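You operate a simulated robot arm through the tools that you are given. There is no shell and no other tool. Be economical: measure what you need, move in short steps, check, and stop when the job is done.

You are at the controls of a simulated robot arm. One attempt, no reset.

TASK
Take the pegs off the three washcloths and pack the cloths in the teal box.
Fine: pegs on the peg stand, orange on No. 1, green on No. 2, pink on No. 3; each peg off before its cloth moves.

The check looks at the end state, three seconds after you hand in, the way a careful person would. Anything else that was tipped, shoved, dropped, spilled or broken makes it a failure. Flat cloth is picked up by pressing the open fingertips on it (5 to 10 N) and closing them slowly along it; thin cloth reads only 2 to 8 mm in the jaws.

THE ROBOT
A 7-joint arm with a two-finger parallel gripper, fixed in place. Base frame: the origin is at the foot of the arm, x ahead of it, y to its left, z up; the work surface is at about z = 0. Units: m, rad, N and s.
With the tool pointing down near the work surface it reaches from about 0.24 to 0.62 m from the base axis. Its first joint turns from -1.152 to 1.152 rad. Payload 2.6 kg.
Tool frame: the origin (TCP) lies between the finger pads and is the grasp point; the fingertips stand 0.03 m ahead of it; z points along the fingers, y is the line along which they close. The gripper opens to 0.094 m. The fingers are 0.028 m wide and 0.01 m thick; the gripper's body (0.05 by 0.096 m) begins 0.055 m behind the TCP.
Orientation is told as [roll, pitch, yaw] about the base's x, y, z axes, in that order, counted from this pose: with the fingers straight down and closing along the base's y, the tool's x points along the base's -x, its y along +y and its z along -z.

THE INTERFACE
- The arm moves only by the tool apply_moves. Its argument "series" is one flat list of numbers, 7 for each row, row after row: the shift along the tool's x, y, z in cm, then the turn, a rotation vector about the tool's x, y, z in rad, then the opening, from 0 (shut) to 1 (fully open). In form: [x, y, z, rx, ry, rz, claw, x, y, z, rx, ry, rz, claw, ...]. A call has 1 to 10 rows; each row shifts and turns the commanded pose from where the row before left it, along the tool's axes as they then stand. A row lasts 0.2 s, in which the tool goes at most 0.05 m and 0.15 rad; a call with a longer step from one row to the next is refused whole, and so is a gripper value outside its range. Where a pose cannot be reached the arm comes as near as it can. A force on the tool above 40 N (or 10 N above the force at the start of the call, whichever is more), or a blocked arm, ends the call early, and 0.2 s more pass. Each finger travels about 0.072 m/s and halts on what it meets, pressing with about 44 N; the grip force reading is that of the motor and also rises with nothing between the fingers. The clock runs only during rows and for 0.2 s after the last one: add rows that do not move to give the fingers time. It gives the time, the measured TCP pose, the force on the tool (base axes), the opening and the grip force at its end, in the units of the frame above (readings bear some noise), with the torque about the TCP (base axes, N m) and any sound that the robot's microphone picked up.
- Cameras (640 x 400 px; columns grow to the right, rows downward): "scene" is fixed at [0.0378, 0.4298, 0.5729]; the picture's right is [-0.76, -0.64, 0.00], its down [-0.31, 0.37, -0.88] and it looks along [0.56, -0.67, -0.48] (base axes); focal length 319 px, centre (320, 200). "wrist" rides on the gripper at [0.076, 0.014, -0.103] in the tool frame; the picture's right is [-0.18, 0.98, 0.00], its down [-0.75, -0.14, -0.64] and it looks along [-0.63, -0.12, 0.77] (tool axes); focal length 243 px, centre (320, 200). There is no depth. A picture from a camera that has moved, and an enlarged one, comes with that camera's place and axes in the base frame and with its lens.
- get_image(camera): a new picture of that camera. No time passes.
- close_up(camera, box): a new picture of the part [left, top, right, bottom] of that camera's present view, enlarged. No time passes.
- finish_job(): hands the job in; it is judged then, once.

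Work in short steps. Places have to be worked out from the pictures, the camera data and where the tool is seen: move nearer, look again, correct. Check each grasp and each placing, and mend what went wrong. You have 120 turns and 64 pictures in all, those below and enlarged ones among them. Open the gripper and draw the arm clear of the work before you hand the job in, unless the task says otherwise; then end with one line.

The tools are called after "Emit:" as a command line: name --argument value ..., lists and objects as JSON in quotes. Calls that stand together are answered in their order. apply_moves: Moves the arm, as the interface text tells. Its arguments: {"type":"object","properties":{"series":{"type":"array","items":{"type":"number"}}},"required":["series"]} The other tools are called the same way: get_image (camera) takes a picture; close_up (camera, box) takes an enlarged picture of a part of a camera's view; finish_job () hands the job in.

At the start:

```text
time: 0.0
ee_pos: [0.3252, -0.1584, 0.3698]
tool_rot: [0.001, -0.001, 0.002]
wrist_force: [0.6, -0.2, -1.1]
wrist_torque: [0.02, -0.02, -0.01]
gripper_width: 0.094
finger_force: 0.1
```

scene: 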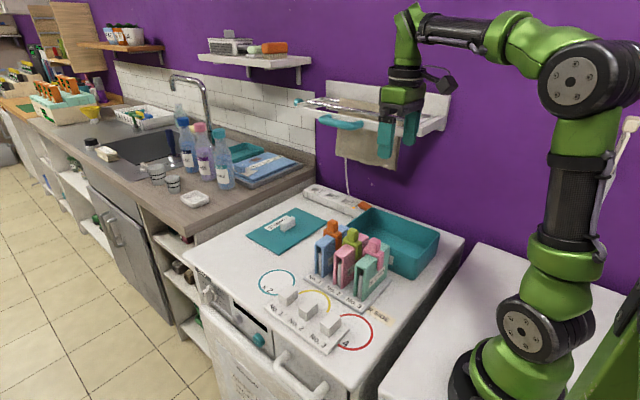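
wrist: 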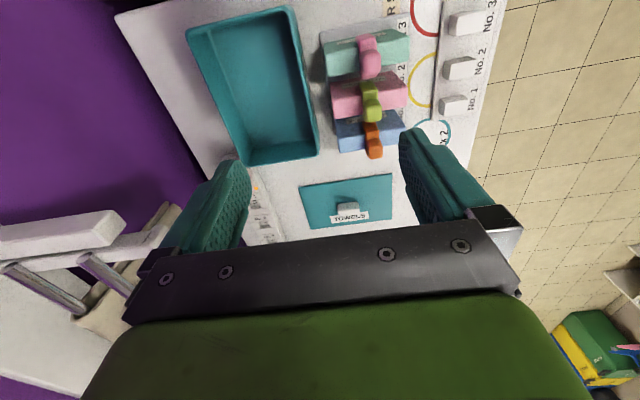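

I start by enlarging the work area in both views to identify cloths, pegs, and stand.

Emit:
close_up --camera "scene" --box '[230, 180, 450, 360]'

Emit:
close_up --camera "wrist" --box '[180, 0, 520, 230]'

```text
2.22 times, centred on (340, 270) of scene
camera zoom: at [0.0378, 0.4298, 0.5729], right [-0.76, -0.64, 0.0], down [-0.31, 0.37, -0.88], along [0.56, -0.67, -0.48], focal length 709 px, centre (276, 44)
```

zoom: 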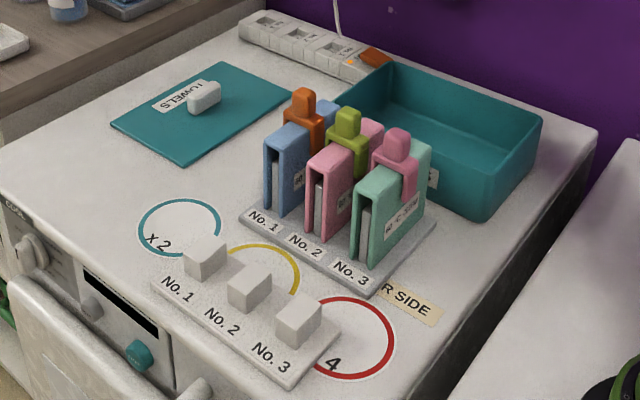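

```text
1.74 times, centred on (350, 115) of wrist
camera zoom: at [0.2481, -0.1445, 0.4725], right [0.18, 0.98, 0.0], down [0.75, -0.14, 0.64], along [0.63, -0.12, -0.77], focal length 422 px, centre (268, 348)
```

zoom: 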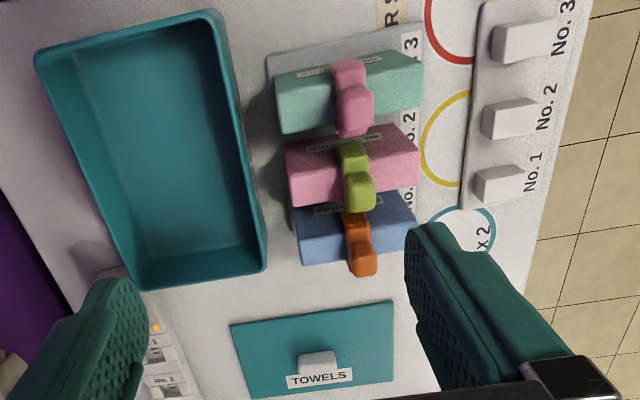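

The pegs sit on top of folded cloths on a rack at x ≈ 0.44/0.38/0.32, y ≈ -0.095. The peg-stand posts are at the same x values with y ≈ 0.063. I move nearer, over the pegs, and look again.

Emit:
apply_moves --series '[-1, 1.9, 3, 0, 0, 0, 1, -1, 1.9, 3, 0, 0, 0, 1, -1, 1.9, 3, 0, 0, 0, 1, 0, 0, 0, 0, 0, 0, 1]'

Emit:
get_image --camera "wrist"

Emit:
close_up --camera "scene" --box '[305, 205, 405, 310]'

```text
time: 1.0
ee_pos: [0.3546, -0.1021, 0.2798]
tool_rot: [0.0, 0.001, -0.001]
wrist_force: [0.2, 0.1, 0.2]
wrist_torque: [-0.03, -0.01, 0.01]
gripper_width: 0.094
finger_force: 0.0
```

```text
59 pictures are left
camera wrist: at [0.2786, -0.0883, 0.3822], right [0.18, 0.98, 0.0], down [0.75, -0.14, 0.64], along [0.63, -0.12, -0.77], focal length 243 px, centre (320, 200)
```

wrist: 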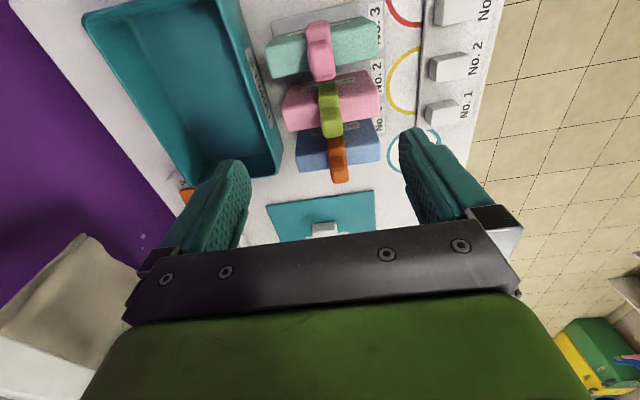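

```text
3.81 times, centred on (355, 258) of scene
camera zoom: at [0.0378, 0.4298, 0.5729], right [-0.76, -0.64, 0.0], down [-0.31, 0.37, -0.88], along [0.56, -0.67, -0.48], focal length 1215 px, centre (187, -19)
```

zoom: 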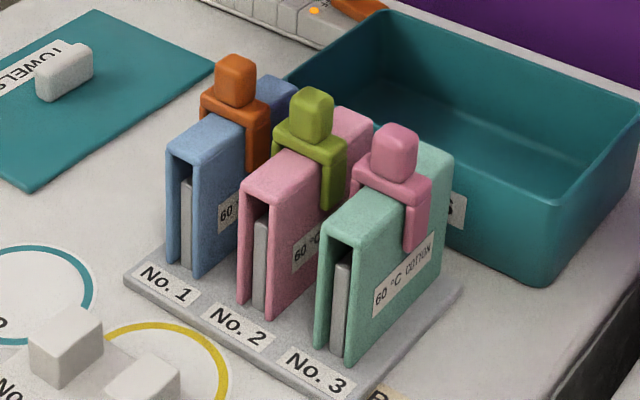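

The pegs are rigid clips with a cube knob at z ≈ 0.12–0.147 on cloth tops at z ≈ 0.11. I move above the orange peg with a half-open gripper, then check.

Emit:
apply_moves --series '[-2.7, 0.17, 2.5, 0, 0, 0, 0.6, -2.7, 0.17, 2.5, 0, 0, 0, 0.6, -2.75, 0.17, 2.5, 0, 0, 0, 0.6, 0, 0, 0, 0, 0, 0, 0.6]'

Emit:
get_image --camera "wrist"

Emit:
close_up --camera "scene" --box '[275, 165, 415, 285]'

```text
time: 2.0
ee_pos: [0.4371, -0.0973, 0.2057]
tool_rot: [0.001, 0.0, -0.002]
wrist_force: [-0.1, 0.2, -0.9]
wrist_torque: [-0.06, -0.02, 0.0]
gripper_width: 0.0563
finger_force: 0.1
```

```text
57 pictures are left
camera wrist: at [0.3599, -0.0831, 0.3084], right [0.18, 0.98, 0.0], down [0.75, -0.14, 0.64], along [0.63, -0.12, -0.77], focal length 243 px, centre (320, 200)
```

wrist: 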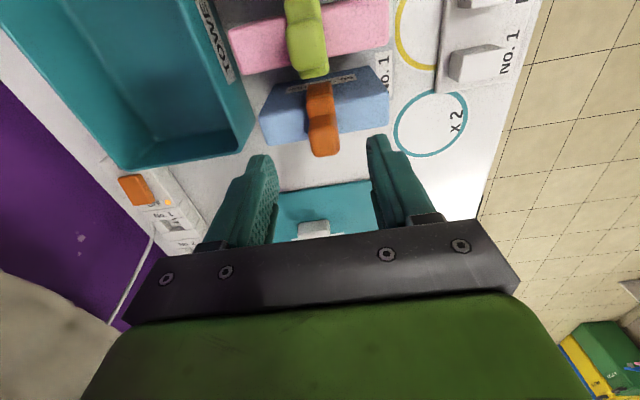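

```text
3.33 times, centred on (345, 225) of scene
camera zoom: at [0.0378, 0.4298, 0.5729], right [-0.76, -0.64, 0.0], down [-0.31, 0.37, -0.88], along [0.56, -0.67, -0.48], focal length 1064 px, centre (237, 117)
```

zoom: 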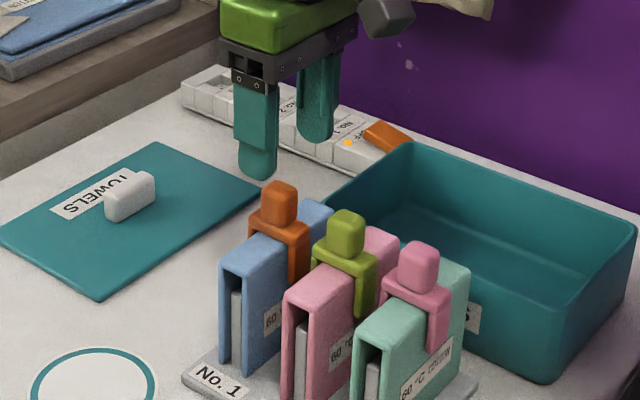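

The orange knob measures (0.438, -0.096), so the tool is right above it. I descend to TCP z ≈ 0.149, with tips just above the cloth top.

Emit:
apply_moves --series '[-0.1, 0.1, 2, 0, 0, 0, 0.6, 0, 0, 2, 0, 0, 0, 0.6, 0, 0, 1.6, 0, 0, 0, 0.6, 0, 0, 0, 0, 0, 0, 0.6]'

Emit:
close_up --camera "scene" --box '[285, 175, 405, 275]'

```text
time: 3.0
ee_pos: [0.4373, -0.0942, 0.1487]
tool_rot: [0.0, 0.0, 0.0]
wrist_force: [-0.4, -0.7, 0.8]
wrist_torque: [0.03, -0.01, -0.04]
gripper_width: 0.0564
finger_force: 0.0
```

```text
4.00 times, centred on (345, 225) of scene
camera zoom: at [0.0378, 0.4298, 0.5729], right [-0.76, -0.64, 0.0], down [-0.31, 0.37, -0.88], along [0.56, -0.67, -0.48], focal length 1276 px, centre (220, 100)
```

zoom: 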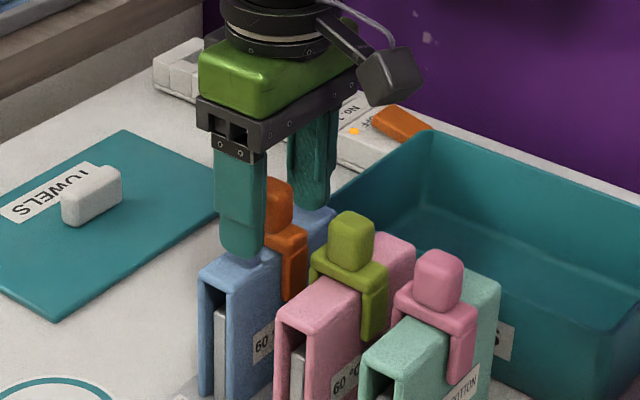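

The fingers straddle the knob and sit just above the cloth. I close gently.

Emit:
apply_moves --series '[0, -0.1, 0, 0, 0, 0, 0.4, 0, 0, 0, 0, 0, 0, 0.3, 0, 0, 0, 0, 0, 0, 0.25, 0, 0, 0, 0, 0, 0, 0.2, 0, 0, 0, 0, 0, 0, 0.1, 0, 0, 0, 0, 0, 0, 0.1]'

```text
time: 4.4
ee_pos: [0.4375, -0.0973, 0.1493]
tool_rot: [0.001, 0.001, 0.0]
wrist_force: [-0.3, -0.6, 0.4]
wrist_torque: [-0.01, -0.03, 0.0]
gripper_width: 0.024
finger_force: 44.1
```

The knob is held at 24 mm width. I lift straight up slowly.

Emit:
apply_moves --series '[0, 0, -0.7, 0, 0, 0, 0.1, 0, 0, -0.8, 0, 0, 0, 0.1, 0, 0, -1, 0, 0, 0, 0.1, 0, 0, -1, 0, 0, 0, 0.1, 0, 0, -1.5, 0, 0, 0, 0.1, 0, 0, -2, 0, 0, 0, 0.1]'

Emit:
close_up --camera "scene" --box '[275, 155, 415, 275]'

Emit:
close_up --camera "scene" --box '[250, 260, 390, 370]'

```text
time: 5.8
ee_pos: [0.4369, -0.0982, 0.2184]
tool_rot: [0.0, -0.001, 0.0]
wrist_force: [-0.6, -0.1, -0.2]
wrist_torque: [-0.02, 0.04, 0.02]
gripper_width: 0.024
finger_force: 44.0
```

```text
3.33 times, centred on (345, 215) of scene
camera zoom: at [0.0378, 0.4298, 0.5729], right [-0.76, -0.64, 0.0], down [-0.31, 0.37, -0.88], along [0.56, -0.67, -0.48], focal length 1064 px, centre (237, 150)
```

zoom: 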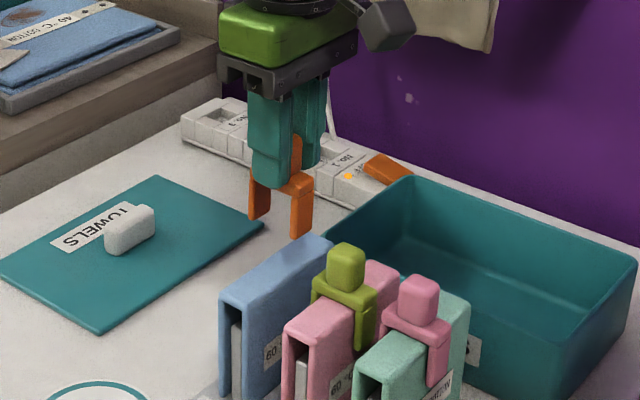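

```text
3.64 times, centred on (320, 315) of scene
camera zoom: at [0.0378, 0.4298, 0.5729], right [-0.76, -0.64, 0.0], down [-0.31, 0.37, -0.88], along [0.56, -0.67, -0.48], focal length 1160 px, centre (320, -218)
```

zoom: 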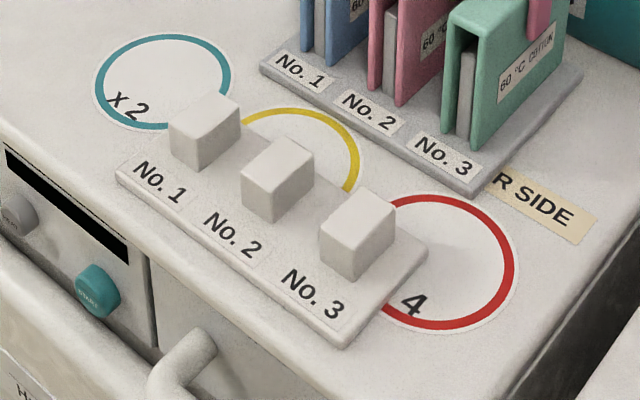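

The orange peg is off and the cloth stayed put. Post 1 is near (0.436, 0.066) with its top at z ≈ 0.037. I carry the peg over it at height, lower partway and look.

Emit:
apply_moves --series '[0, 4, 0, 0, 0, 0, 0.1, 0, 4, 0, 0, 0, 0, 0.1, 0, 4, 0, 0, 0, 0, 0.1, 0, 4.3, 0, 0, 0, 0, 0.1, 0, 0, 3.5, 0, 0, 0, 0.1, 0, 0, 3.5, 0, 0, 0, 0.1, 0, 0, 0, 0, 0, 0, 0.1]'

Emit:
close_up --camera "scene" --box '[240, 230, 340, 310]'

Emit:
close_up --camera "wrist" --box '[200, 0, 460, 200]'

```text
time: 7.4
ee_pos: [0.4377, 0.0668, 0.1481]
tool_rot: [0.0, 0.001, 0.0]
wrist_force: [0.4, -0.5, -1.0]
wrist_torque: [-0.03, 0.0, -0.02]
gripper_width: 0.0239
finger_force: 43.9
```

```text
5.00 times, centred on (290, 270) of scene
camera zoom: at [0.0378, 0.4298, 0.5729], right [-0.76, -0.64, 0.0], down [-0.31, 0.37, -0.88], along [0.56, -0.67, -0.48], focal length 1595 px, centre (470, -150)
```

zoom: 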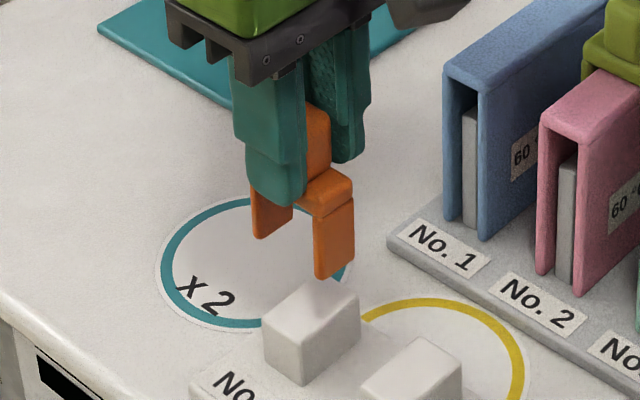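

```text
2.00 times, centred on (330, 100) of wrist
camera zoom: at [0.3602, 0.0812, 0.2517], right [0.18, 0.98, 0.0], down [0.75, -0.14, 0.64], along [0.63, -0.12, -0.77], focal length 485 px, centre (300, 400)
```

zoom: 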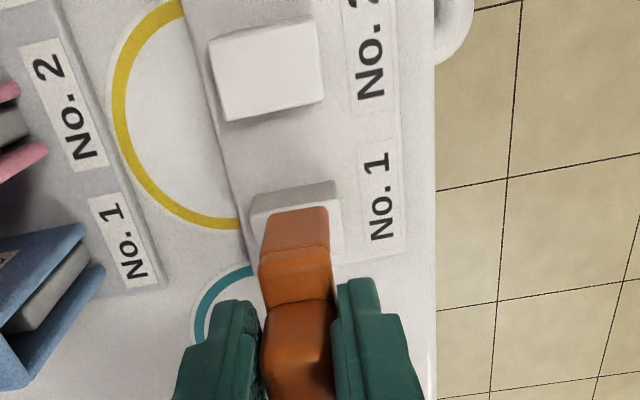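

The peg's inner gap (~33 mm) straddles the post (~25 mm wide) and looks centred to within a few mm in both views. I lower to just above the expected seat.

Emit:
apply_moves --series '[0, 0, 1.5, 0, 0, 0, 0.1, 0, 0, 1.5, 0, 0, 0, 0.1, 0, 0, 1.2, 0, 0, 0, 0.1, 0, 0, 0.8, 0, 0, 0, 0.1, 0, 0, 0, 0, 0, 0, 0.1]'

Emit:
close_up --camera "scene" --box '[240, 230, 340, 310]'

```text
time: 8.6
ee_pos: [0.4374, 0.0664, 0.0981]
tool_rot: [0.001, 0.002, 0.0]
wrist_force: [-0.3, -0.8, -0.4]
wrist_torque: [-0.01, -0.03, 0.04]
gripper_width: 0.0239
finger_force: 44.2
```

```text
5.00 times, centred on (290, 270) of scene
camera zoom: at [0.0378, 0.4298, 0.5729], right [-0.76, -0.64, 0.0], down [-0.31, 0.37, -0.88], along [0.56, -0.67, -0.48], focal length 1595 px, centre (470, -150)
```

zoom: 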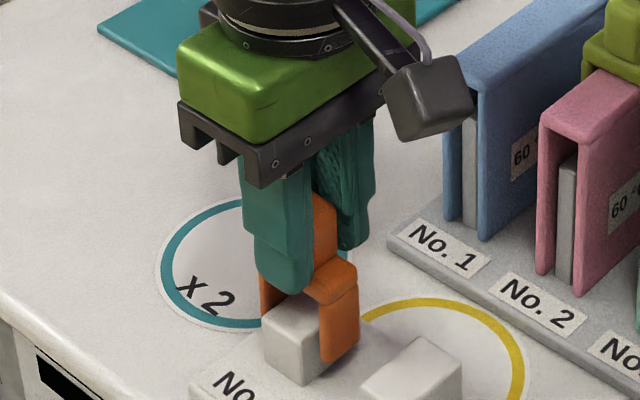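

The legs now straddle the post. I lower gently until contact.

Emit:
apply_moves --series '[0, 0, 0.4, 0, 0, 0, 0.1, 0, 0, 0.4, 0, 0, 0, 0.1, 0, 0, 0.3, 0, 0, 0, 0.1, 0, 0, 0, 0, 0, 0, 0.1]'

```text
time: 9.6
ee_pos: [0.4367, 0.0669, 0.0867]
tool_rot: [-0.001, 0.0, 0.001]
wrist_force: [0.0, 0.6, -0.1]
wrist_torque: [-0.01, -0.01, 0.0]
gripper_width: 0.0241
finger_force: 44.2
```

Emit:
apply_moves --series '[0, 0, 0.2, 0, 0, 0, 0.1, 0, 0, 0.2, 0, 0, 0, 0.1, 0, 0, 0, 0, 0, 0, 0.1]'

Emit:
close_up --camera "scene" --box '[240, 230, 340, 310]'

```text
time: 10.4
ee_pos: [0.4366, 0.0661, 0.0842]
tool_rot: [0.0, -0.001, 0.001]
wrist_force: [-0.5, 0.5, -0.9]
wrist_torque: [-0.01, 0.03, -0.01]
gripper_width: 0.0238
finger_force: 44.1
```

```text
5.00 times, centred on (290, 270) of scene
camera zoom: at [0.0378, 0.4298, 0.5729], right [-0.76, -0.64, 0.0], down [-0.31, 0.37, -0.88], along [0.56, -0.67, -0.48], focal length 1595 px, centre (470, -150)
```

zoom: 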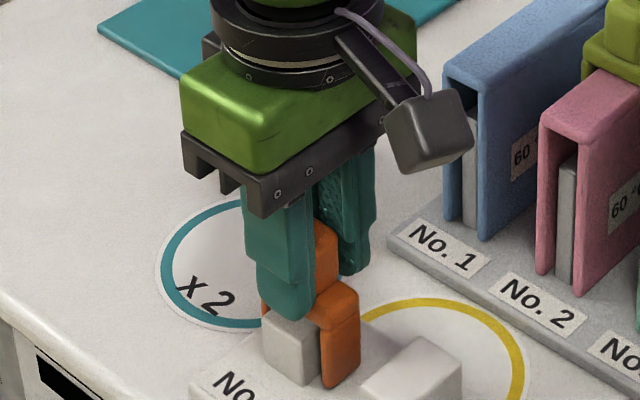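

The bridge is nearly on the post. I go 1.5 mm at a time and watch the force.

Emit:
apply_moves --series '[0, 0, 0.15, 0, 0, 0, 0.1, 0, 0, 0.15, 0, 0, 0, 0.1, 0, 0, 0, 0, 0, 0, 0.1]'

```text
time: 11.2
ee_pos: [0.4365, 0.0668, 0.0819]
tool_rot: [0.002, -0.003, 0.002]
wrist_force: [-4.6, 1.4, 21.0]
wrist_torque: [-0.12, 0.32, 0.0]
gripper_width: 0.0238
finger_force: 43.8
```

The peg is seated, with 21 N of contact. I ease the load, open slowly, and withdraw.

Emit:
apply_moves --series '[0, 0, -0.1, 0, 0, 0, 0.1, 0, 0, 0, 0, 0, 0, 0.2, 0, 0, 0, 0, 0, 0, 0.3, 0, 0, 0, 0, 0, 0, 0.45, 0, 0, 0, 0, 0, 0, 0.5, 0, 0, -2, 0, 0, 0, 0.5, 0, 0, -3, 0, 0, 0, 0.5, 0, 0, -4, 0, 0, 0, 0.5, 0, 0, -4.5, 0, 0, 0, 0.5]'

Emit:
close_up --camera "scene" --box '[240, 200, 400, 320]'

```text
time: 13.2
ee_pos: [0.4358, 0.0673, 0.2163]
tool_rot: [-0.001, 0.002, 0.0]
wrist_force: [0.2, 0.0, -0.1]
wrist_torque: [0.0, 0.0, 0.01]
gripper_width: 0.047
finger_force: 0.0
```

```text
3.33 times, centred on (320, 260) of scene
camera zoom: at [0.0378, 0.4298, 0.5729], right [-0.76, -0.64, 0.0], down [-0.31, 0.37, -0.88], along [0.56, -0.67, -0.48], focal length 1064 px, centre (320, 0)
```

zoom: 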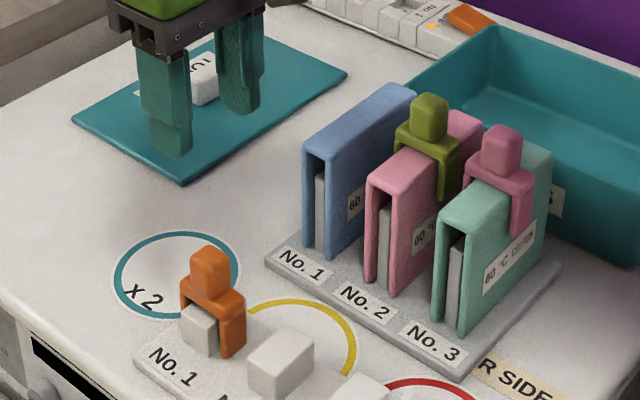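

The orange peg sits well on No. 1. Next is the green peg at (0.378, -0.097): travel at height, then descend.

Emit:
apply_moves --series '[1.45, -4.1, 0, 0, 0, 0, 0.55, 1.45, -4.1, 0, 0, 0, 0, 0.55, 1.45, -4.1, 0, 0, 0, 0, 0.55, 1.45, -4.1, 0, 0, 0, 0, 0.55, 0, 0, 2.2, 0, 0, 0, 0.55, 0, 0, 0, 0, 0, 0, 0.55]'

Emit:
get_image --camera "wrist"

```text
time: 14.6
ee_pos: [0.3814, -0.0989, 0.1956]
tool_rot: [0.0, -0.001, 0.002]
wrist_force: [0.2, 0.4, 0.5]
wrist_torque: [0.03, -0.01, -0.03]
gripper_width: 0.0516
finger_force: 0.1
```

```text
47 pictures are left
camera wrist: at [0.3035, -0.084, 0.2975], right [0.18, 0.98, 0.0], down [0.75, -0.14, 0.64], along [0.63, -0.12, -0.77], focal length 243 px, centre (320, 200)
```

wrist: 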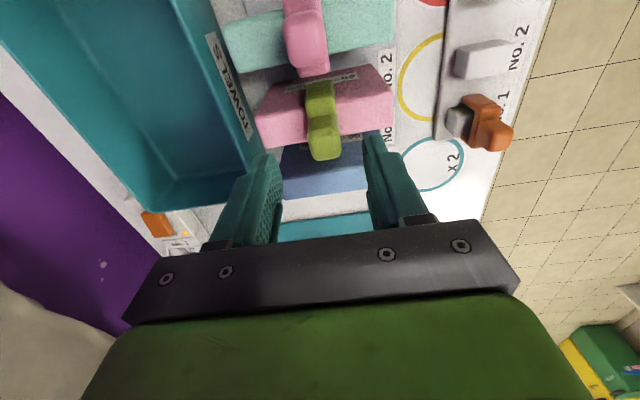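

The green knob is at (0.380, -0.096), aligned. I descend and grip.

Emit:
apply_moves --series '[0, 0.1, 2, 0, 0, 0, 0.55, 0, 0.1, 2, 0, 0, 0, 0.55, 0, 0, 0.6, 0, 0, 0, 0.55, 0, 0, 0, 0, 0, 0, 0.4, 0, 0, 0, 0, 0, 0, 0.3, 0, 0, 0, 0, 0, 0, 0.25, 0, 0, 0, 0, 0, 0, 0.2, 0, 0, 0, 0, 0, 0, 0.1, 0, 0, 0, 0, 0, 0, 0.1]'

```text
time: 16.6
ee_pos: [0.3788, -0.0972, 0.1487]
tool_rot: [0.0, -0.001, -0.002]
wrist_force: [-0.4, 0.1, 0.5]
wrist_torque: [-0.01, -0.02, 0.01]
gripper_width: 0.0247
finger_force: 44.4
```

Gripped. I lift straight up, carry it along +y over post 2, and look.

Emit:
apply_moves --series '[0, 0, -0.7, 0, 0, 0, 0.1, 0, 0, -0.8, 0, 0, 0, 0.1, 0, 0, -2, 0, 0, 0, 0.1, 0, 0, -3.5, 0, 0, 0, 0.1, 0, 4, 0, 0, 0, 0, 0.1, 0, 4, 0, 0, 0, 0, 0.1, 0, 4, 0, 0, 0, 0, 0.1, 0, 4.4, 0, 0, 0, 0, 0.1, 0, 0, 3.5, 0, 0, 0, 0.1, 0, 0, 3.5, 0, 0, 0, 0.1]'

Emit:
close_up --camera "scene" --box '[255, 220, 380, 320]'

Emit:
close_up --camera "wrist" --box '[200, 0, 460, 200]'

```text
time: 18.8
ee_pos: [0.3783, 0.0698, 0.1489]
tool_rot: [0.0, -0.002, 0.001]
wrist_force: [0.7, -0.3, 0.0]
wrist_torque: [0.01, 0.0, -0.01]
gripper_width: 0.0249
finger_force: 44.5
```

```text
4.00 times, centred on (318, 270) of scene
camera zoom: at [0.0378, 0.4298, 0.5729], right [-0.76, -0.64, 0.0], down [-0.31, 0.37, -0.88], along [0.56, -0.67, -0.48], focal length 1276 px, centre (330, -80)
```

zoom: 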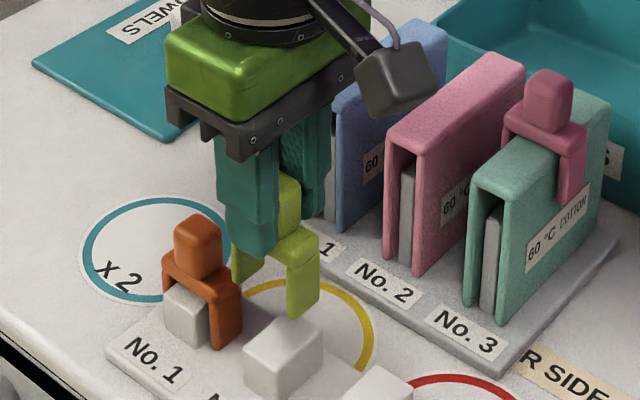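

```text
2.00 times, centred on (330, 100) of wrist
camera zoom: at [0.3024, 0.0835, 0.252], right [0.18, 0.98, 0.0], down [0.75, -0.14, 0.64], along [0.63, -0.12, -0.77], focal length 485 px, centre (300, 400)
```

zoom: 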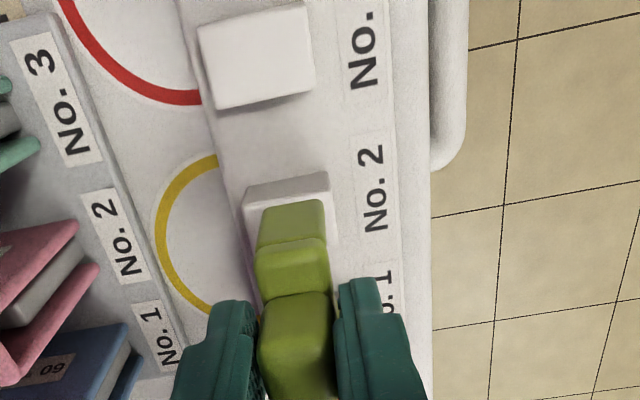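

The alignment matches that of the orange peg. I lower the green peg stepwise onto post 2.

Emit:
apply_moves --series '[0, -0.2, 1.5, 0, 0, 0, 0.1, 0, 0, 1.5, 0, 0, 0, 0.1, 0, 0, 1.2, 0, 0, 0, 0.1, 0, 0, 0.8, 0, 0, 0, 0.1, 0, 0, 0.5, 0, 0, 0, 0.1, 0, 0, 0.4, 0, 0, 0, 0.1, 0, 0, 0.3, 0, 0, 0, 0.1, 0, 0, 0.3, 0, 0, 0, 0.1, 0, 0, 0.2, 0, 0, 0, 0.1, 0, 0, 0, 0, 0, 0, 0.1]'

```text
time: 21.0
ee_pos: [0.3791, 0.0673, 0.0803]
tool_rot: [0.0, -0.002, 0.002]
wrist_force: [-4.2, 0.5, 13.8]
wrist_torque: [-0.12, 0.34, -0.03]
gripper_width: 0.025
finger_force: 44.4
```

Contact at the expected height. I release and withdraw.

Emit:
apply_moves --series '[0, 0, -0.1, 0, 0, 0, 0.1, 0, 0, 0, 0, 0, 0, 0.2, 0, 0, 0, 0, 0, 0, 0.3, 0, 0, 0, 0, 0, 0, 0.45, 0, 0, 0, 0, 0, 0, 0.5, 0, 0, -2, 0, 0, 0, 0.5, 0, 0, -3, 0, 0, 0, 0.5, 0, 0, -4, 0, 0, 0, 0.5, 0, 0, -4.5, 0, 0, 0, 0.5]'

Emit:
apply_moves --series '[1.5, -4.1, 0, 0, 0, 0, 0.55, 1.5, -4.1, 0, 0, 0, 0, 0.55, 1.5, -4.1, 0, 0, 0, 0, 0.55, 1.45, -4.1, 0, 0, 0, 0, 0.55, 0, 0, 2, 0, 0, 0, 0.55, 0, 0, 0, 0, 0, 0, 0.55]'

Emit:
get_image --camera "wrist"

Emit:
close_up --camera "scene" --box '[240, 200, 400, 320]'

```text
time: 23.0
ee_pos: [0.378, 0.065, 0.2183]
tool_rot: [0.001, -0.001, 0.0]
wrist_force: [-0.9, 0.6, -0.4]
wrist_torque: [-0.01, -0.03, 0.02]
gripper_width: 0.0472
finger_force: 0.2
```

```text
time: 24.4
ee_pos: [0.3198, -0.0994, 0.1965]
tool_rot: [0.0, 0.0, -0.001]
wrist_force: [-0.1, 0.0, 0.0]
wrist_torque: [-0.01, 0.0, -0.02]
gripper_width: 0.0517
finger_force: 0.1
```

```text
44 pictures are left
camera wrist: at [0.2432, -0.084, 0.2997], right [0.18, 0.98, 0.0], down [0.75, -0.14, 0.64], along [0.63, -0.12, -0.77], focal length 243 px, centre (320, 200)
```

wrist: 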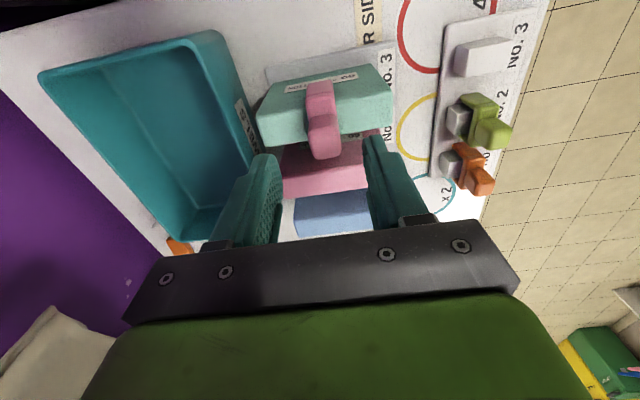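

```text
3.33 times, centred on (320, 260) of scene
camera zoom: at [0.0378, 0.4298, 0.5729], right [-0.76, -0.64, 0.0], down [-0.31, 0.37, -0.88], along [0.56, -0.67, -0.48], focal length 1064 px, centre (320, 0)
```

zoom: 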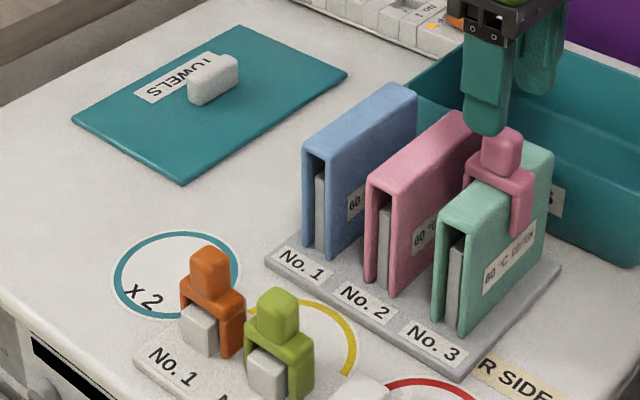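

Both pegs are well placed and the pink knob is aligned the same way. I descend and grip it.

Emit:
apply_moves --series '[0, 0.1, 2, 0, 0, 0, 0.55, 0, 0.1, 2, 0, 0, 0, 0.55, 0, 0, 0.7, 0, 0, 0, 0.55, 0, 0, 0, 0, 0, 0, 0.4, 0, 0, 0, 0, 0, 0, 0.3, 0, 0, 0, 0, 0, 0, 0.25, 0, 0, 0, 0, 0, 0, 0.2, 0, 0, 0, 0, 0, 0, 0.1, 0, 0, 0, 0, 0, 0, 0.1]'

```text
time: 26.4
ee_pos: [0.3191, -0.0954, 0.1501]
tool_rot: [-0.001, 0.0, 0.0]
wrist_force: [-0.6, 0.4, 0.2]
wrist_torque: [-0.01, 0.0, 0.0]
gripper_width: 0.025
finger_force: 43.8
```

Gripped. I lift and carry it over post 3.

Emit:
apply_moves --series '[0, 0, -0.7, 0, 0, 0, 0.1, 0, 0, -0.8, 0, 0, 0, 0.1, 0, 0, -2, 0, 0, 0, 0.1, 0, 0, -3.5, 0, 0, 0, 0.1, 0, 4, 0, 0, 0, 0, 0.1, 0, 4, 0, 0, 0, 0, 0.1, 0, 4, 0, 0, 0, 0, 0.1, 0, 4.3, 0, 0, 0, 0, 0.1, 0, 0, 3.5, 0, 0, 0, 0.1, 0, 0, 3.5, 0, 0, 0, 0.1]'

Emit:
close_up --camera "scene" --box '[255, 230, 380, 330]'

Emit:
close_up --camera "wrist" --box '[200, 0, 460, 200]'

```text
time: 28.6
ee_pos: [0.3181, 0.0673, 0.1507]
tool_rot: [-0.001, -0.001, 0.0]
wrist_force: [-0.1, 0.4, 0.0]
wrist_torque: [0.02, 0.01, -0.03]
gripper_width: 0.025
finger_force: 44.4
```

```text
4.00 times, centred on (318, 280) of scene
camera zoom: at [0.0378, 0.4298, 0.5729], right [-0.76, -0.64, 0.0], down [-0.31, 0.37, -0.88], along [0.56, -0.67, -0.48], focal length 1276 px, centre (330, -120)
```

zoom: 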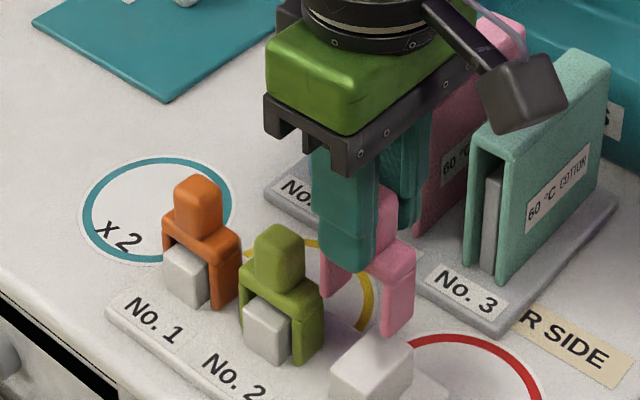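

```text
2.00 times, centred on (330, 100) of wrist
camera zoom: at [0.2425, 0.0819, 0.2535], right [0.18, 0.98, 0.0], down [0.75, -0.14, 0.64], along [0.63, -0.12, -0.77], focal length 485 px, centre (300, 400)
```

zoom: 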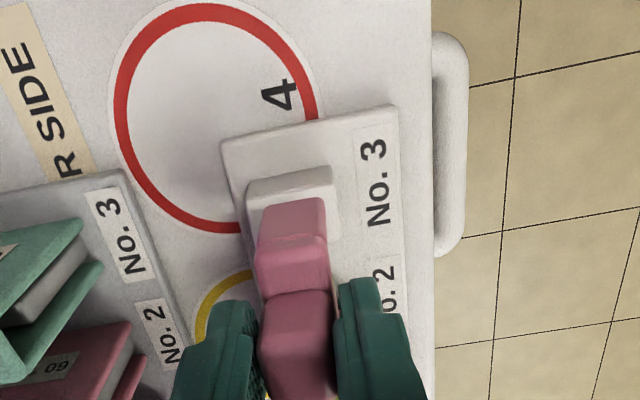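

Aligned to about 1 mm; I nudge 1 mm toward -x and lower stepwise.

Emit:
apply_moves --series '[0.1, 0, 1.5, 0, 0, 0, 0.1, 0, 0, 1.5, 0, 0, 0, 0.1, 0, 0, 1.2, 0, 0, 0, 0.1, 0, 0, 0.8, 0, 0, 0, 0.1, 0, 0, 0.5, 0, 0, 0, 0.1, 0, 0, 0.4, 0, 0, 0, 0.1, 0, 0, 0.3, 0, 0, 0, 0.1, 0, 0, 0.3, 0, 0, 0, 0.1, 0, 0, 0.2, 0, 0, 0, 0.1, 0, 0, 0, 0, 0, 0, 0.1]'

```text
time: 30.8
ee_pos: [0.3173, 0.0678, 0.0835]
tool_rot: [-0.002, 0.001, -0.001]
wrist_force: [-0.2, -0.5, 0.8]
wrist_torque: [0.01, -0.03, 0.01]
gripper_width: 0.0249
finger_force: 43.8
```

No contact yet; I take a few more small steps.

Emit:
apply_moves --series '[0, 0, 0.1, 0, 0, 0, 0.1, 0, 0, 0.1, 0, 0, 0, 0.1, 0, 0, 0, 0, 0, 0, 0.1]'

```text
time: 31.6
ee_pos: [0.3183, 0.0681, 0.0823]
tool_rot: [0.001, -0.003, 0.0]
wrist_force: [-7.8, 2.8, 34.6]
wrist_torque: [0.02, 0.47, -0.05]
gripper_width: 0.0247
finger_force: 43.9
```

Seated. I ease off, release and rise.

Emit:
apply_moves --series '[0, 0, -0.15, 0, 0, 0, 0.1, 0, 0, 0, 0, 0, 0, 0.2, 0, 0, 0, 0, 0, 0, 0.3, 0, 0, 0, 0, 0, 0, 0.45, 0, 0, 0, 0, 0, 0, 0.5, 0, 0, -2, 0, 0, 0, 0.5, 0, 0, -3, 0, 0, 0, 0.5, 0, 0, -4, 0, 0, 0, 0.5, 0, 0, -4.5, 0, 0, 0, 0.5]'

Emit:
close_up --camera "scene" --box '[255, 180, 455, 330]'

```text
time: 33.6
ee_pos: [0.3182, 0.0669, 0.2181]
tool_rot: [0.0, -0.001, 0.002]
wrist_force: [-0.6, 0.2, -0.1]
wrist_torque: [0.0, 0.03, -0.01]
gripper_width: 0.0469
finger_force: 0.0
```

```text
2.67 times, centred on (355, 255) of scene
camera zoom: at [0.0378, 0.4298, 0.5729], right [-0.76, -0.64, 0.0], down [-0.31, 0.37, -0.88], along [0.56, -0.67, -0.48], focal length 851 px, centre (227, 53)
```

zoom: 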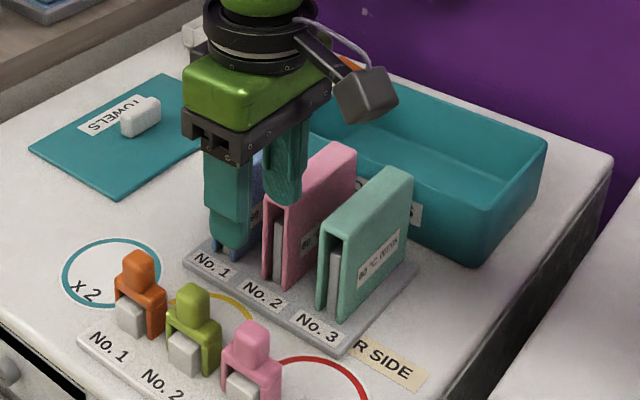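

All three pegs are on the stand. Next come the cloths: each is an inverted U about 30 mm thick in x, so I must close along x. I turn the tool 90° so the camera ends up on the +y side.

Emit:
apply_moves --series '[0, 0, -0.5, 0, 0, 0.15, 0.55, 0, 0, 0, 0, 0, 0.15, 0.55, 0, 0, 0, 0, 0, 0.15, 0.55, 0, 0, 0, 0, 0, 0.15, 0.55, 0, 0, 0, 0, 0, 0.15, 0.55, 0, 0, 0, 0, 0, 0.15, 0.55, 0, 0, 0, 0, 0, 0.15, 0.55, 0, 0, 0, 0, 0, 0.15, 0.55, 0, 0, 0, 0, 0, 0.15, 0.55, 0, 0, 0, 0, 0, 0.15, 0.55]'

Emit:
apply_moves --series '[0, 0, 0, 0, 0, 0.0708, 0.55, 0, 0, 0, 0, 0, 0, 0.55]'

```text
time: 35.8
ee_pos: [0.3188, 0.0677, 0.2223]
tool_rot: [-0.001, 0.0, -1.501]
wrist_force: [0.4, 0.8, 0.0]
wrist_torque: [0.01, -0.02, 0.03]
gripper_width: 0.0516
finger_force: 0.1
```

```text
time: 36.4
ee_pos: [0.3192, 0.0661, 0.2238]
tool_rot: [0.001, -0.001, -1.57]
wrist_force: [0.7, -0.1, 0.4]
wrist_torque: [0.01, 0.03, -0.01]
gripper_width: 0.052
finger_force: 0.0
```

Tool x is now base +y and tool y is base +x. I move above the blue cloth (0.438, -0.097) at height and look.

Emit:
apply_moves --series '[-3.26, 2.37, 0, 0, 0, 0, 0.55, -3.26, 2.37, 0, 0, 0, 0, 0.55, -3.26, 2.37, 0, 0, 0, 0, 0.55, -3.26, 2.37, 0, 0, 0, 0, 0.55, -3.26, 2.37, 0, 0, 0, 0, 0.55, 0, 0, 2.5, 0, 0, 0, 0.55, 0, 0, 2, 0, 0, 0, 0.55, 0, 0, 0, 0, 0, 0, 0.55]'

Emit:
get_image --camera "wrist"

Emit:
close_up --camera "scene" --box '[275, 165, 435, 285]'

```text
time: 38.2
ee_pos: [0.4365, -0.0958, 0.1764]
tool_rot: [0.001, 0.0, -1.57]
wrist_force: [-0.4, -0.1, 0.3]
wrist_torque: [0.02, -0.04, -0.03]
gripper_width: 0.0517
finger_force: 0.0
```

```text
39 pictures are left
camera wrist: at [0.4508, -0.0196, 0.2805], right [0.98, -0.18, 0.0], down [-0.14, -0.75, 0.64], along [-0.12, -0.63, -0.77], focal length 243 px, centre (320, 200)
```

wrist: 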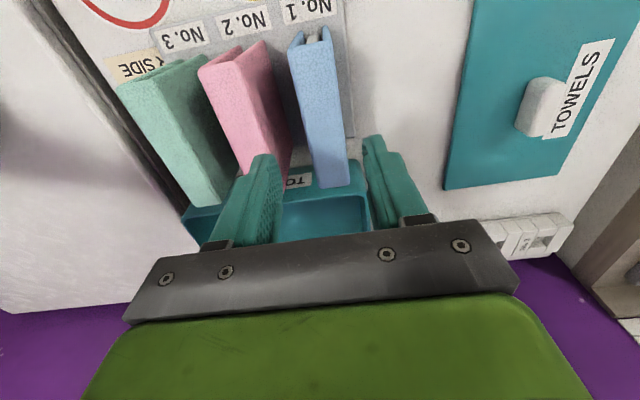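

```text
3.33 times, centred on (355, 225) of scene
camera zoom: at [0.0378, 0.4298, 0.5729], right [-0.76, -0.64, 0.0], down [-0.31, 0.37, -0.88], along [0.56, -0.67, -0.48], focal length 1064 px, centre (203, 117)
```

zoom: 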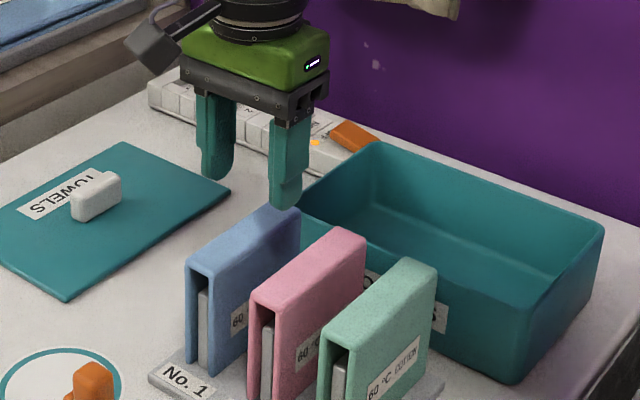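

The blue cloth top is centred near x ≈ 0.440, slightly +x of the tool. I shift 2.5 mm and descend so the tips sit about 20 mm below the cloth top.

Emit:
apply_moves --series '[-0.1, 0.25, 2, 0, 0, 0, 0.55, 0, 0, 2, 0, 0, 0, 0.55, 0, 0, 1, 0, 0, 0, 0.55, 0, 0, 0.6, 0, 0, 0, 0.55, 0, 0, 0, 0, 0, 0, 0.55]'

Emit:
close_up --camera "scene" --box '[285, 175, 405, 275]'

Emit:
close_up --camera "wrist" --box '[200, 0, 460, 200]'

```text
time: 39.4
ee_pos: [0.4401, -0.0959, 0.1225]
tool_rot: [-0.001, 0.0, -1.569]
wrist_force: [0.0, 0.9, 0.8]
wrist_torque: [0.0, 0.02, 0.0]
gripper_width: 0.0518
finger_force: 0.0
```

```text
4.00 times, centred on (345, 225) of scene
camera zoom: at [0.0378, 0.4298, 0.5729], right [-0.76, -0.64, 0.0], down [-0.31, 0.37, -0.88], along [0.56, -0.67, -0.48], focal length 1276 px, centre (220, 100)
```

zoom: 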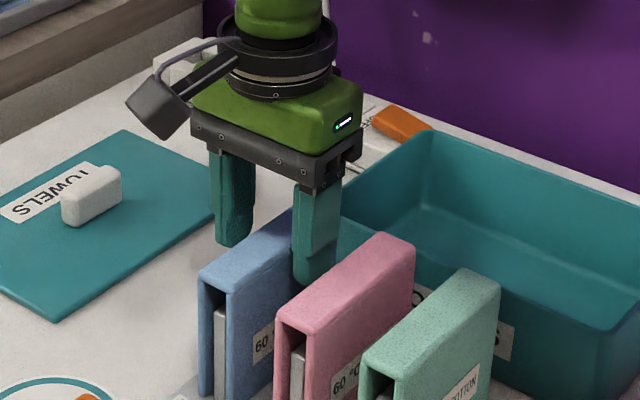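

```text
2.00 times, centred on (330, 100) of wrist
camera zoom: at [0.4534, -0.0202, 0.2246], right [0.98, -0.18, 0.0], down [-0.14, -0.75, 0.64], along [-0.12, -0.63, -0.77], focal length 485 px, centre (300, 400)
```

zoom: 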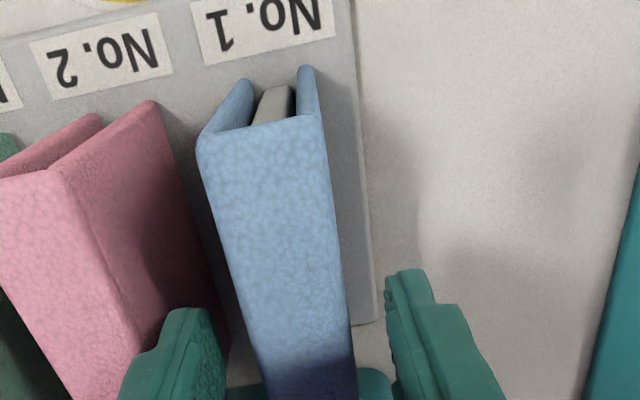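

The fingers straddle the top of the blue cloth, in the gaps. I close slowly.

Emit:
apply_moves --series '[0, 0, 0, 0, 0, 0, 0.47, 0, 0, 0, 0, 0, 0, 0.4, 0, 0, 0, 0, 0, 0, 0.35, 0, 0, 0, 0, 0, 0, 0.3, 0, 0, 0, 0, 0, 0, 0.25, 0, 0, 0, 0, 0, 0, 0.2, 0, 0, 0, 0, 0, 0, 0.2]'

Emit:
close_up --camera "wrist" --box '[200, 0, 460, 200]'

```text
time: 41.0
ee_pos: [0.4398, -0.097, 0.1229]
tool_rot: [0.001, 0.001, -1.569]
wrist_force: [0.0, 0.4, -0.6]
wrist_torque: [0.0, -0.02, -0.01]
gripper_width: 0.0279
finger_force: 43.9
```

```text
2.00 times, centred on (330, 100) of wrist
camera zoom: at [0.4535, -0.0203, 0.2249], right [0.98, -0.18, 0.0], down [-0.14, -0.75, 0.64], along [-0.12, -0.63, -0.77], focal length 485 px, centre (300, 400)
```

zoom: 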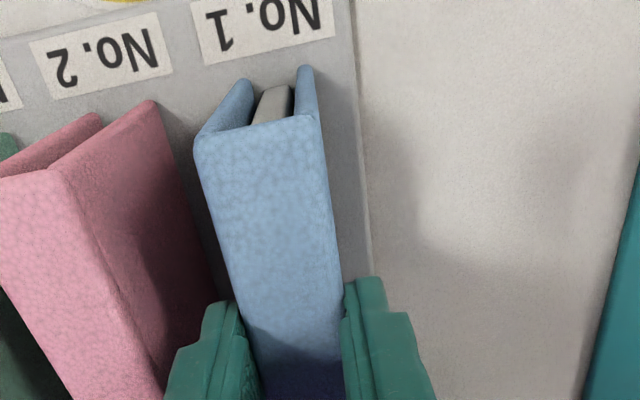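

Held at 28 mm, and the shape looks rigid. I lift slowly and check the rack stays put.

Emit:
apply_moves --series '[0, 0, -0.5, 0, 0, 0, 0.2, 0, 0, -0.7, 0, 0, 0, 0.2, 0, 0, -0.8, 0, 0, 0, 0.2, 0, 0, 0, 0, 0, 0, 0.2]'

Emit:
close_up --camera "scene" --box '[275, 185, 415, 305]'

```text
time: 42.0
ee_pos: [0.4402, -0.0962, 0.1426]
tool_rot: [0.001, 0.001, -1.569]
wrist_force: [-0.6, -0.3, -0.9]
wrist_torque: [-0.01, 0.01, 0.01]
gripper_width: 0.028
finger_force: 43.6
```

```text
3.33 times, centred on (345, 245) of scene
camera zoom: at [0.0378, 0.4298, 0.5729], right [-0.76, -0.64, 0.0], down [-0.31, 0.37, -0.88], along [0.56, -0.67, -0.48], focal length 1064 px, centre (237, 50)
```

zoom: 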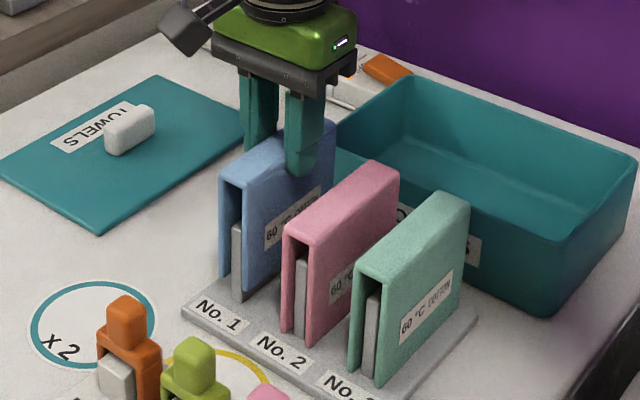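

The cloth comes up cleanly. I raise it until its bottom clears the plate and box rim, then move in -y halfway and check the clearance to the wall rack.

Emit:
apply_moves --series '[0, 0, -2.5, 0, 0, 0, 0.2, 0, 0, -2.5, 0, 0, 0, 0.2, 0, 0, -2.5, 0, 0, 0, 0.2, -3, -0.5, 0, 0, 0, 0, 0.2, -3, -0.5, 0, 0, 0, 0, 0.2, -3, -0.5, 0, 0, 0, 0, 0.2, -3, -0.3, 0, 0, 0, 0, 0.2, 0, 0, 0, 0, 0, 0, 0.2]'

Emit:
get_image --camera "scene"

Emit:
get_image --camera "wrist"

```text
time: 43.8
ee_pos: [0.4223, -0.216, 0.2165]
tool_rot: [0.0, 0.0, -1.57]
wrist_force: [-0.3, 0.3, -1.3]
wrist_torque: [0.02, -0.01, 0.01]
gripper_width: 0.028
finger_force: 44.0
```

```text
33 pictures are left
```

scene: 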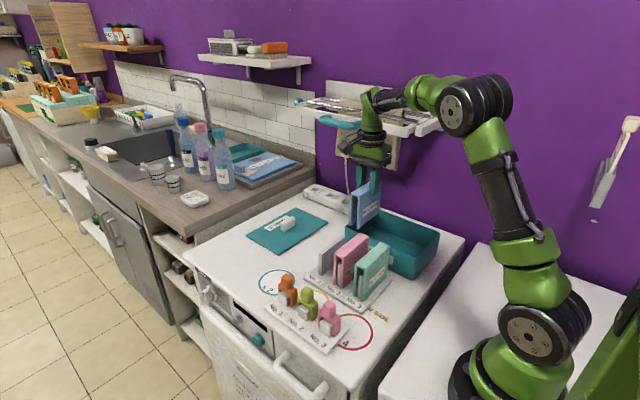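

```text
32 pictures are left
camera wrist: at [0.4364, -0.1396, 0.3202], right [0.98, -0.18, 0.0], down [-0.14, -0.75, 0.64], along [-0.12, -0.63, -0.77], focal length 243 px, centre (320, 200)
```

wrist: 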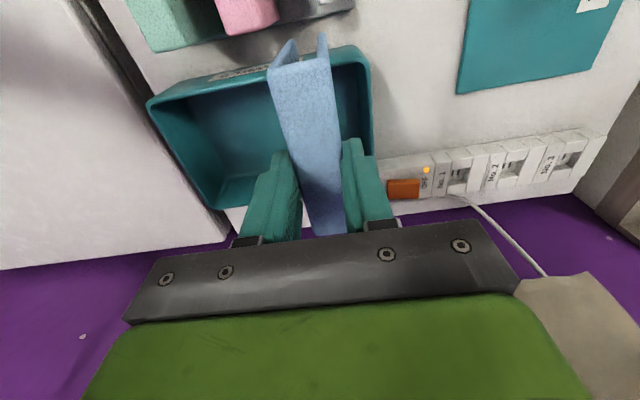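

I enlarge the hand-versus-rack region.

Emit:
close_up --camera "scene" --box '[300, 70, 460, 250]'

```text
2.22 times, centred on (380, 160) of scene
camera zoom: at [0.0378, 0.4298, 0.5729], right [-0.76, -0.64, 0.0], down [-0.31, 0.37, -0.88], along [0.56, -0.67, -0.48], focal length 709 px, centre (187, 289)
```

zoom: 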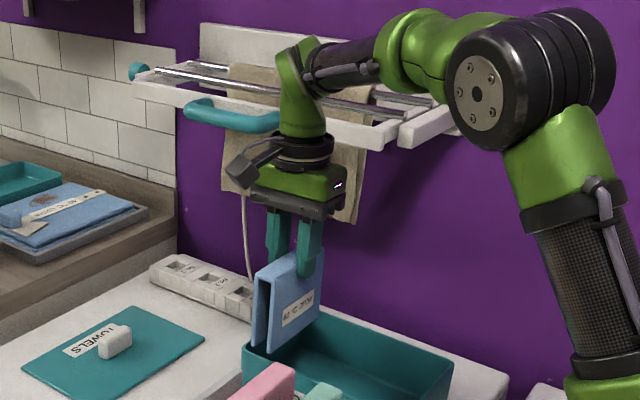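

Triangulating the rack puts its front rail at y ≈ -0.33 and z ≈ 0.32. The wrist's radius is about 0.03, so stopping at y ≈ -0.257 leaves roughly 4 cm. I advance in small rows, then lower a bit.

Emit:
apply_moves --series '[-1.5, 0, 0, 0, 0, 0, 0.2, -1.5, 0, 0, 0, 0, 0, 0.2, -1.1, 0, 0, 0, 0, 0, 0.2, 0, 0, 1.5, 0, 0, 0, 0.2, 0, 0, 0, 0, 0, 0, 0.2]'

Emit:
get_image --camera "wrist"

Emit:
close_up --camera "scene" --box '[300, 90, 460, 290]'

```text
time: 45.0
ee_pos: [0.4219, -0.2577, 0.2025]
tool_rot: [-0.001, -0.001, -1.569]
wrist_force: [-0.7, -0.6, -1.3]
wrist_torque: [-0.01, 0.02, 0.01]
gripper_width: 0.028
finger_force: 43.2
```

```text
30 pictures are left
camera wrist: at [0.4359, -0.1808, 0.3044], right [0.98, -0.18, 0.0], down [-0.14, -0.75, 0.64], along [-0.12, -0.63, -0.77], focal length 243 px, centre (320, 200)
```

wrist: 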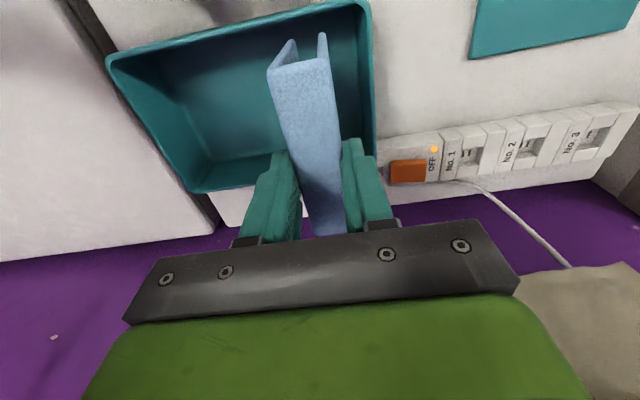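

```text
2.00 times, centred on (380, 190) of scene
camera zoom: at [0.0378, 0.4298, 0.5729], right [-0.76, -0.64, 0.0], down [-0.31, 0.37, -0.88], along [0.56, -0.67, -0.48], focal length 638 px, centre (200, 220)
```

zoom: 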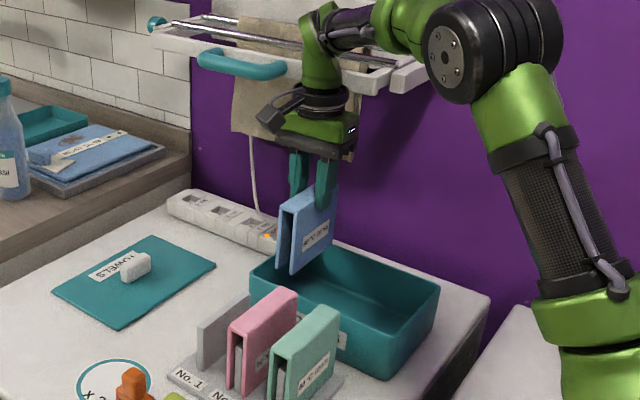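

The hand is clear of the rack and the cloth is over the box interior. I descend to just above the floor.

Emit:
apply_moves --series '[0, 0, 2, 0, 0, 0, 0.2, 0, 0, 2, 0, 0, 0, 0.2, 0, 0, 2, 0, 0, 0, 0.2, 0, 0, 1.5, 0, 0, 0, 0.2, 0, 0, 0, 0, 0, 0, 0.2]'

Emit:
close_up --camera "wrist" --box '[100, 0, 420, 230]'

```text
time: 46.2
ee_pos: [0.4202, -0.2568, 0.1265]
tool_rot: [0.0, 0.001, -1.568]
wrist_force: [0.1, -0.3, -0.1]
wrist_torque: [0.01, 0.01, 0.01]
gripper_width: 0.0282
finger_force: 44.2
```

```text
1.74 times, centred on (260, 115) of wrist
camera zoom: at [0.4349, -0.1814, 0.2295], right [0.98, -0.18, 0.0], down [-0.14, -0.75, 0.64], along [-0.12, -0.63, -0.77], focal length 422 px, centre (424, 348)
```

zoom: 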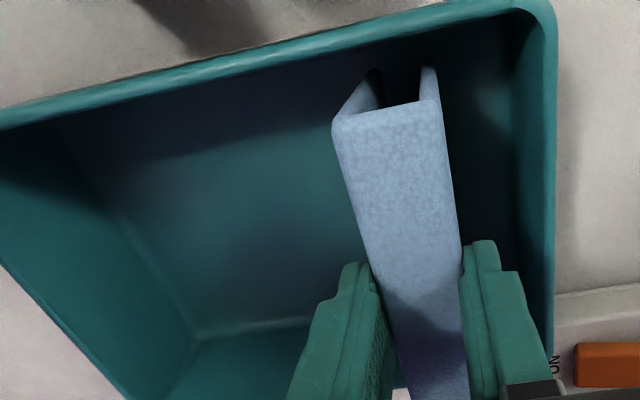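

The cloth is inside the walls. I lower in small steps until it touches.

Emit:
apply_moves --series '[0, 0, 0.3, 0, 0, 0, 0.2, 0, 0, 0.3, 0, 0, 0, 0.2, 0, 0, 0.2, 0, 0, 0, 0.2, 0, 0, 0, 0, 0, 0, 0.2]'

```text
time: 47.2
ee_pos: [0.421, -0.2575, 0.1186]
tool_rot: [0.0, 0.0, -1.569]
wrist_force: [0.7, 0.3, -0.7]
wrist_torque: [0.01, 0.01, 0.02]
gripper_width: 0.0281
finger_force: 44.0
```

Emit:
apply_moves --series '[0, 0, 0.2, 0, 0, 0, 0.2, 0, 0, 0.15, 0, 0, 0, 0.2, 0, 0, 0.15, 0, 0, 0, 0.2, 0, 0, 0, 0, 0, 0, 0.2]'

```text
time: 48.2
ee_pos: [0.4231, -0.2583, 0.1167]
tool_rot: [0.008, -0.002, -1.57]
wrist_force: [-9.1, 8.2, 36.6]
wrist_torque: [0.71, 0.7, -0.15]
gripper_width: 0.0283
finger_force: 43.9
```

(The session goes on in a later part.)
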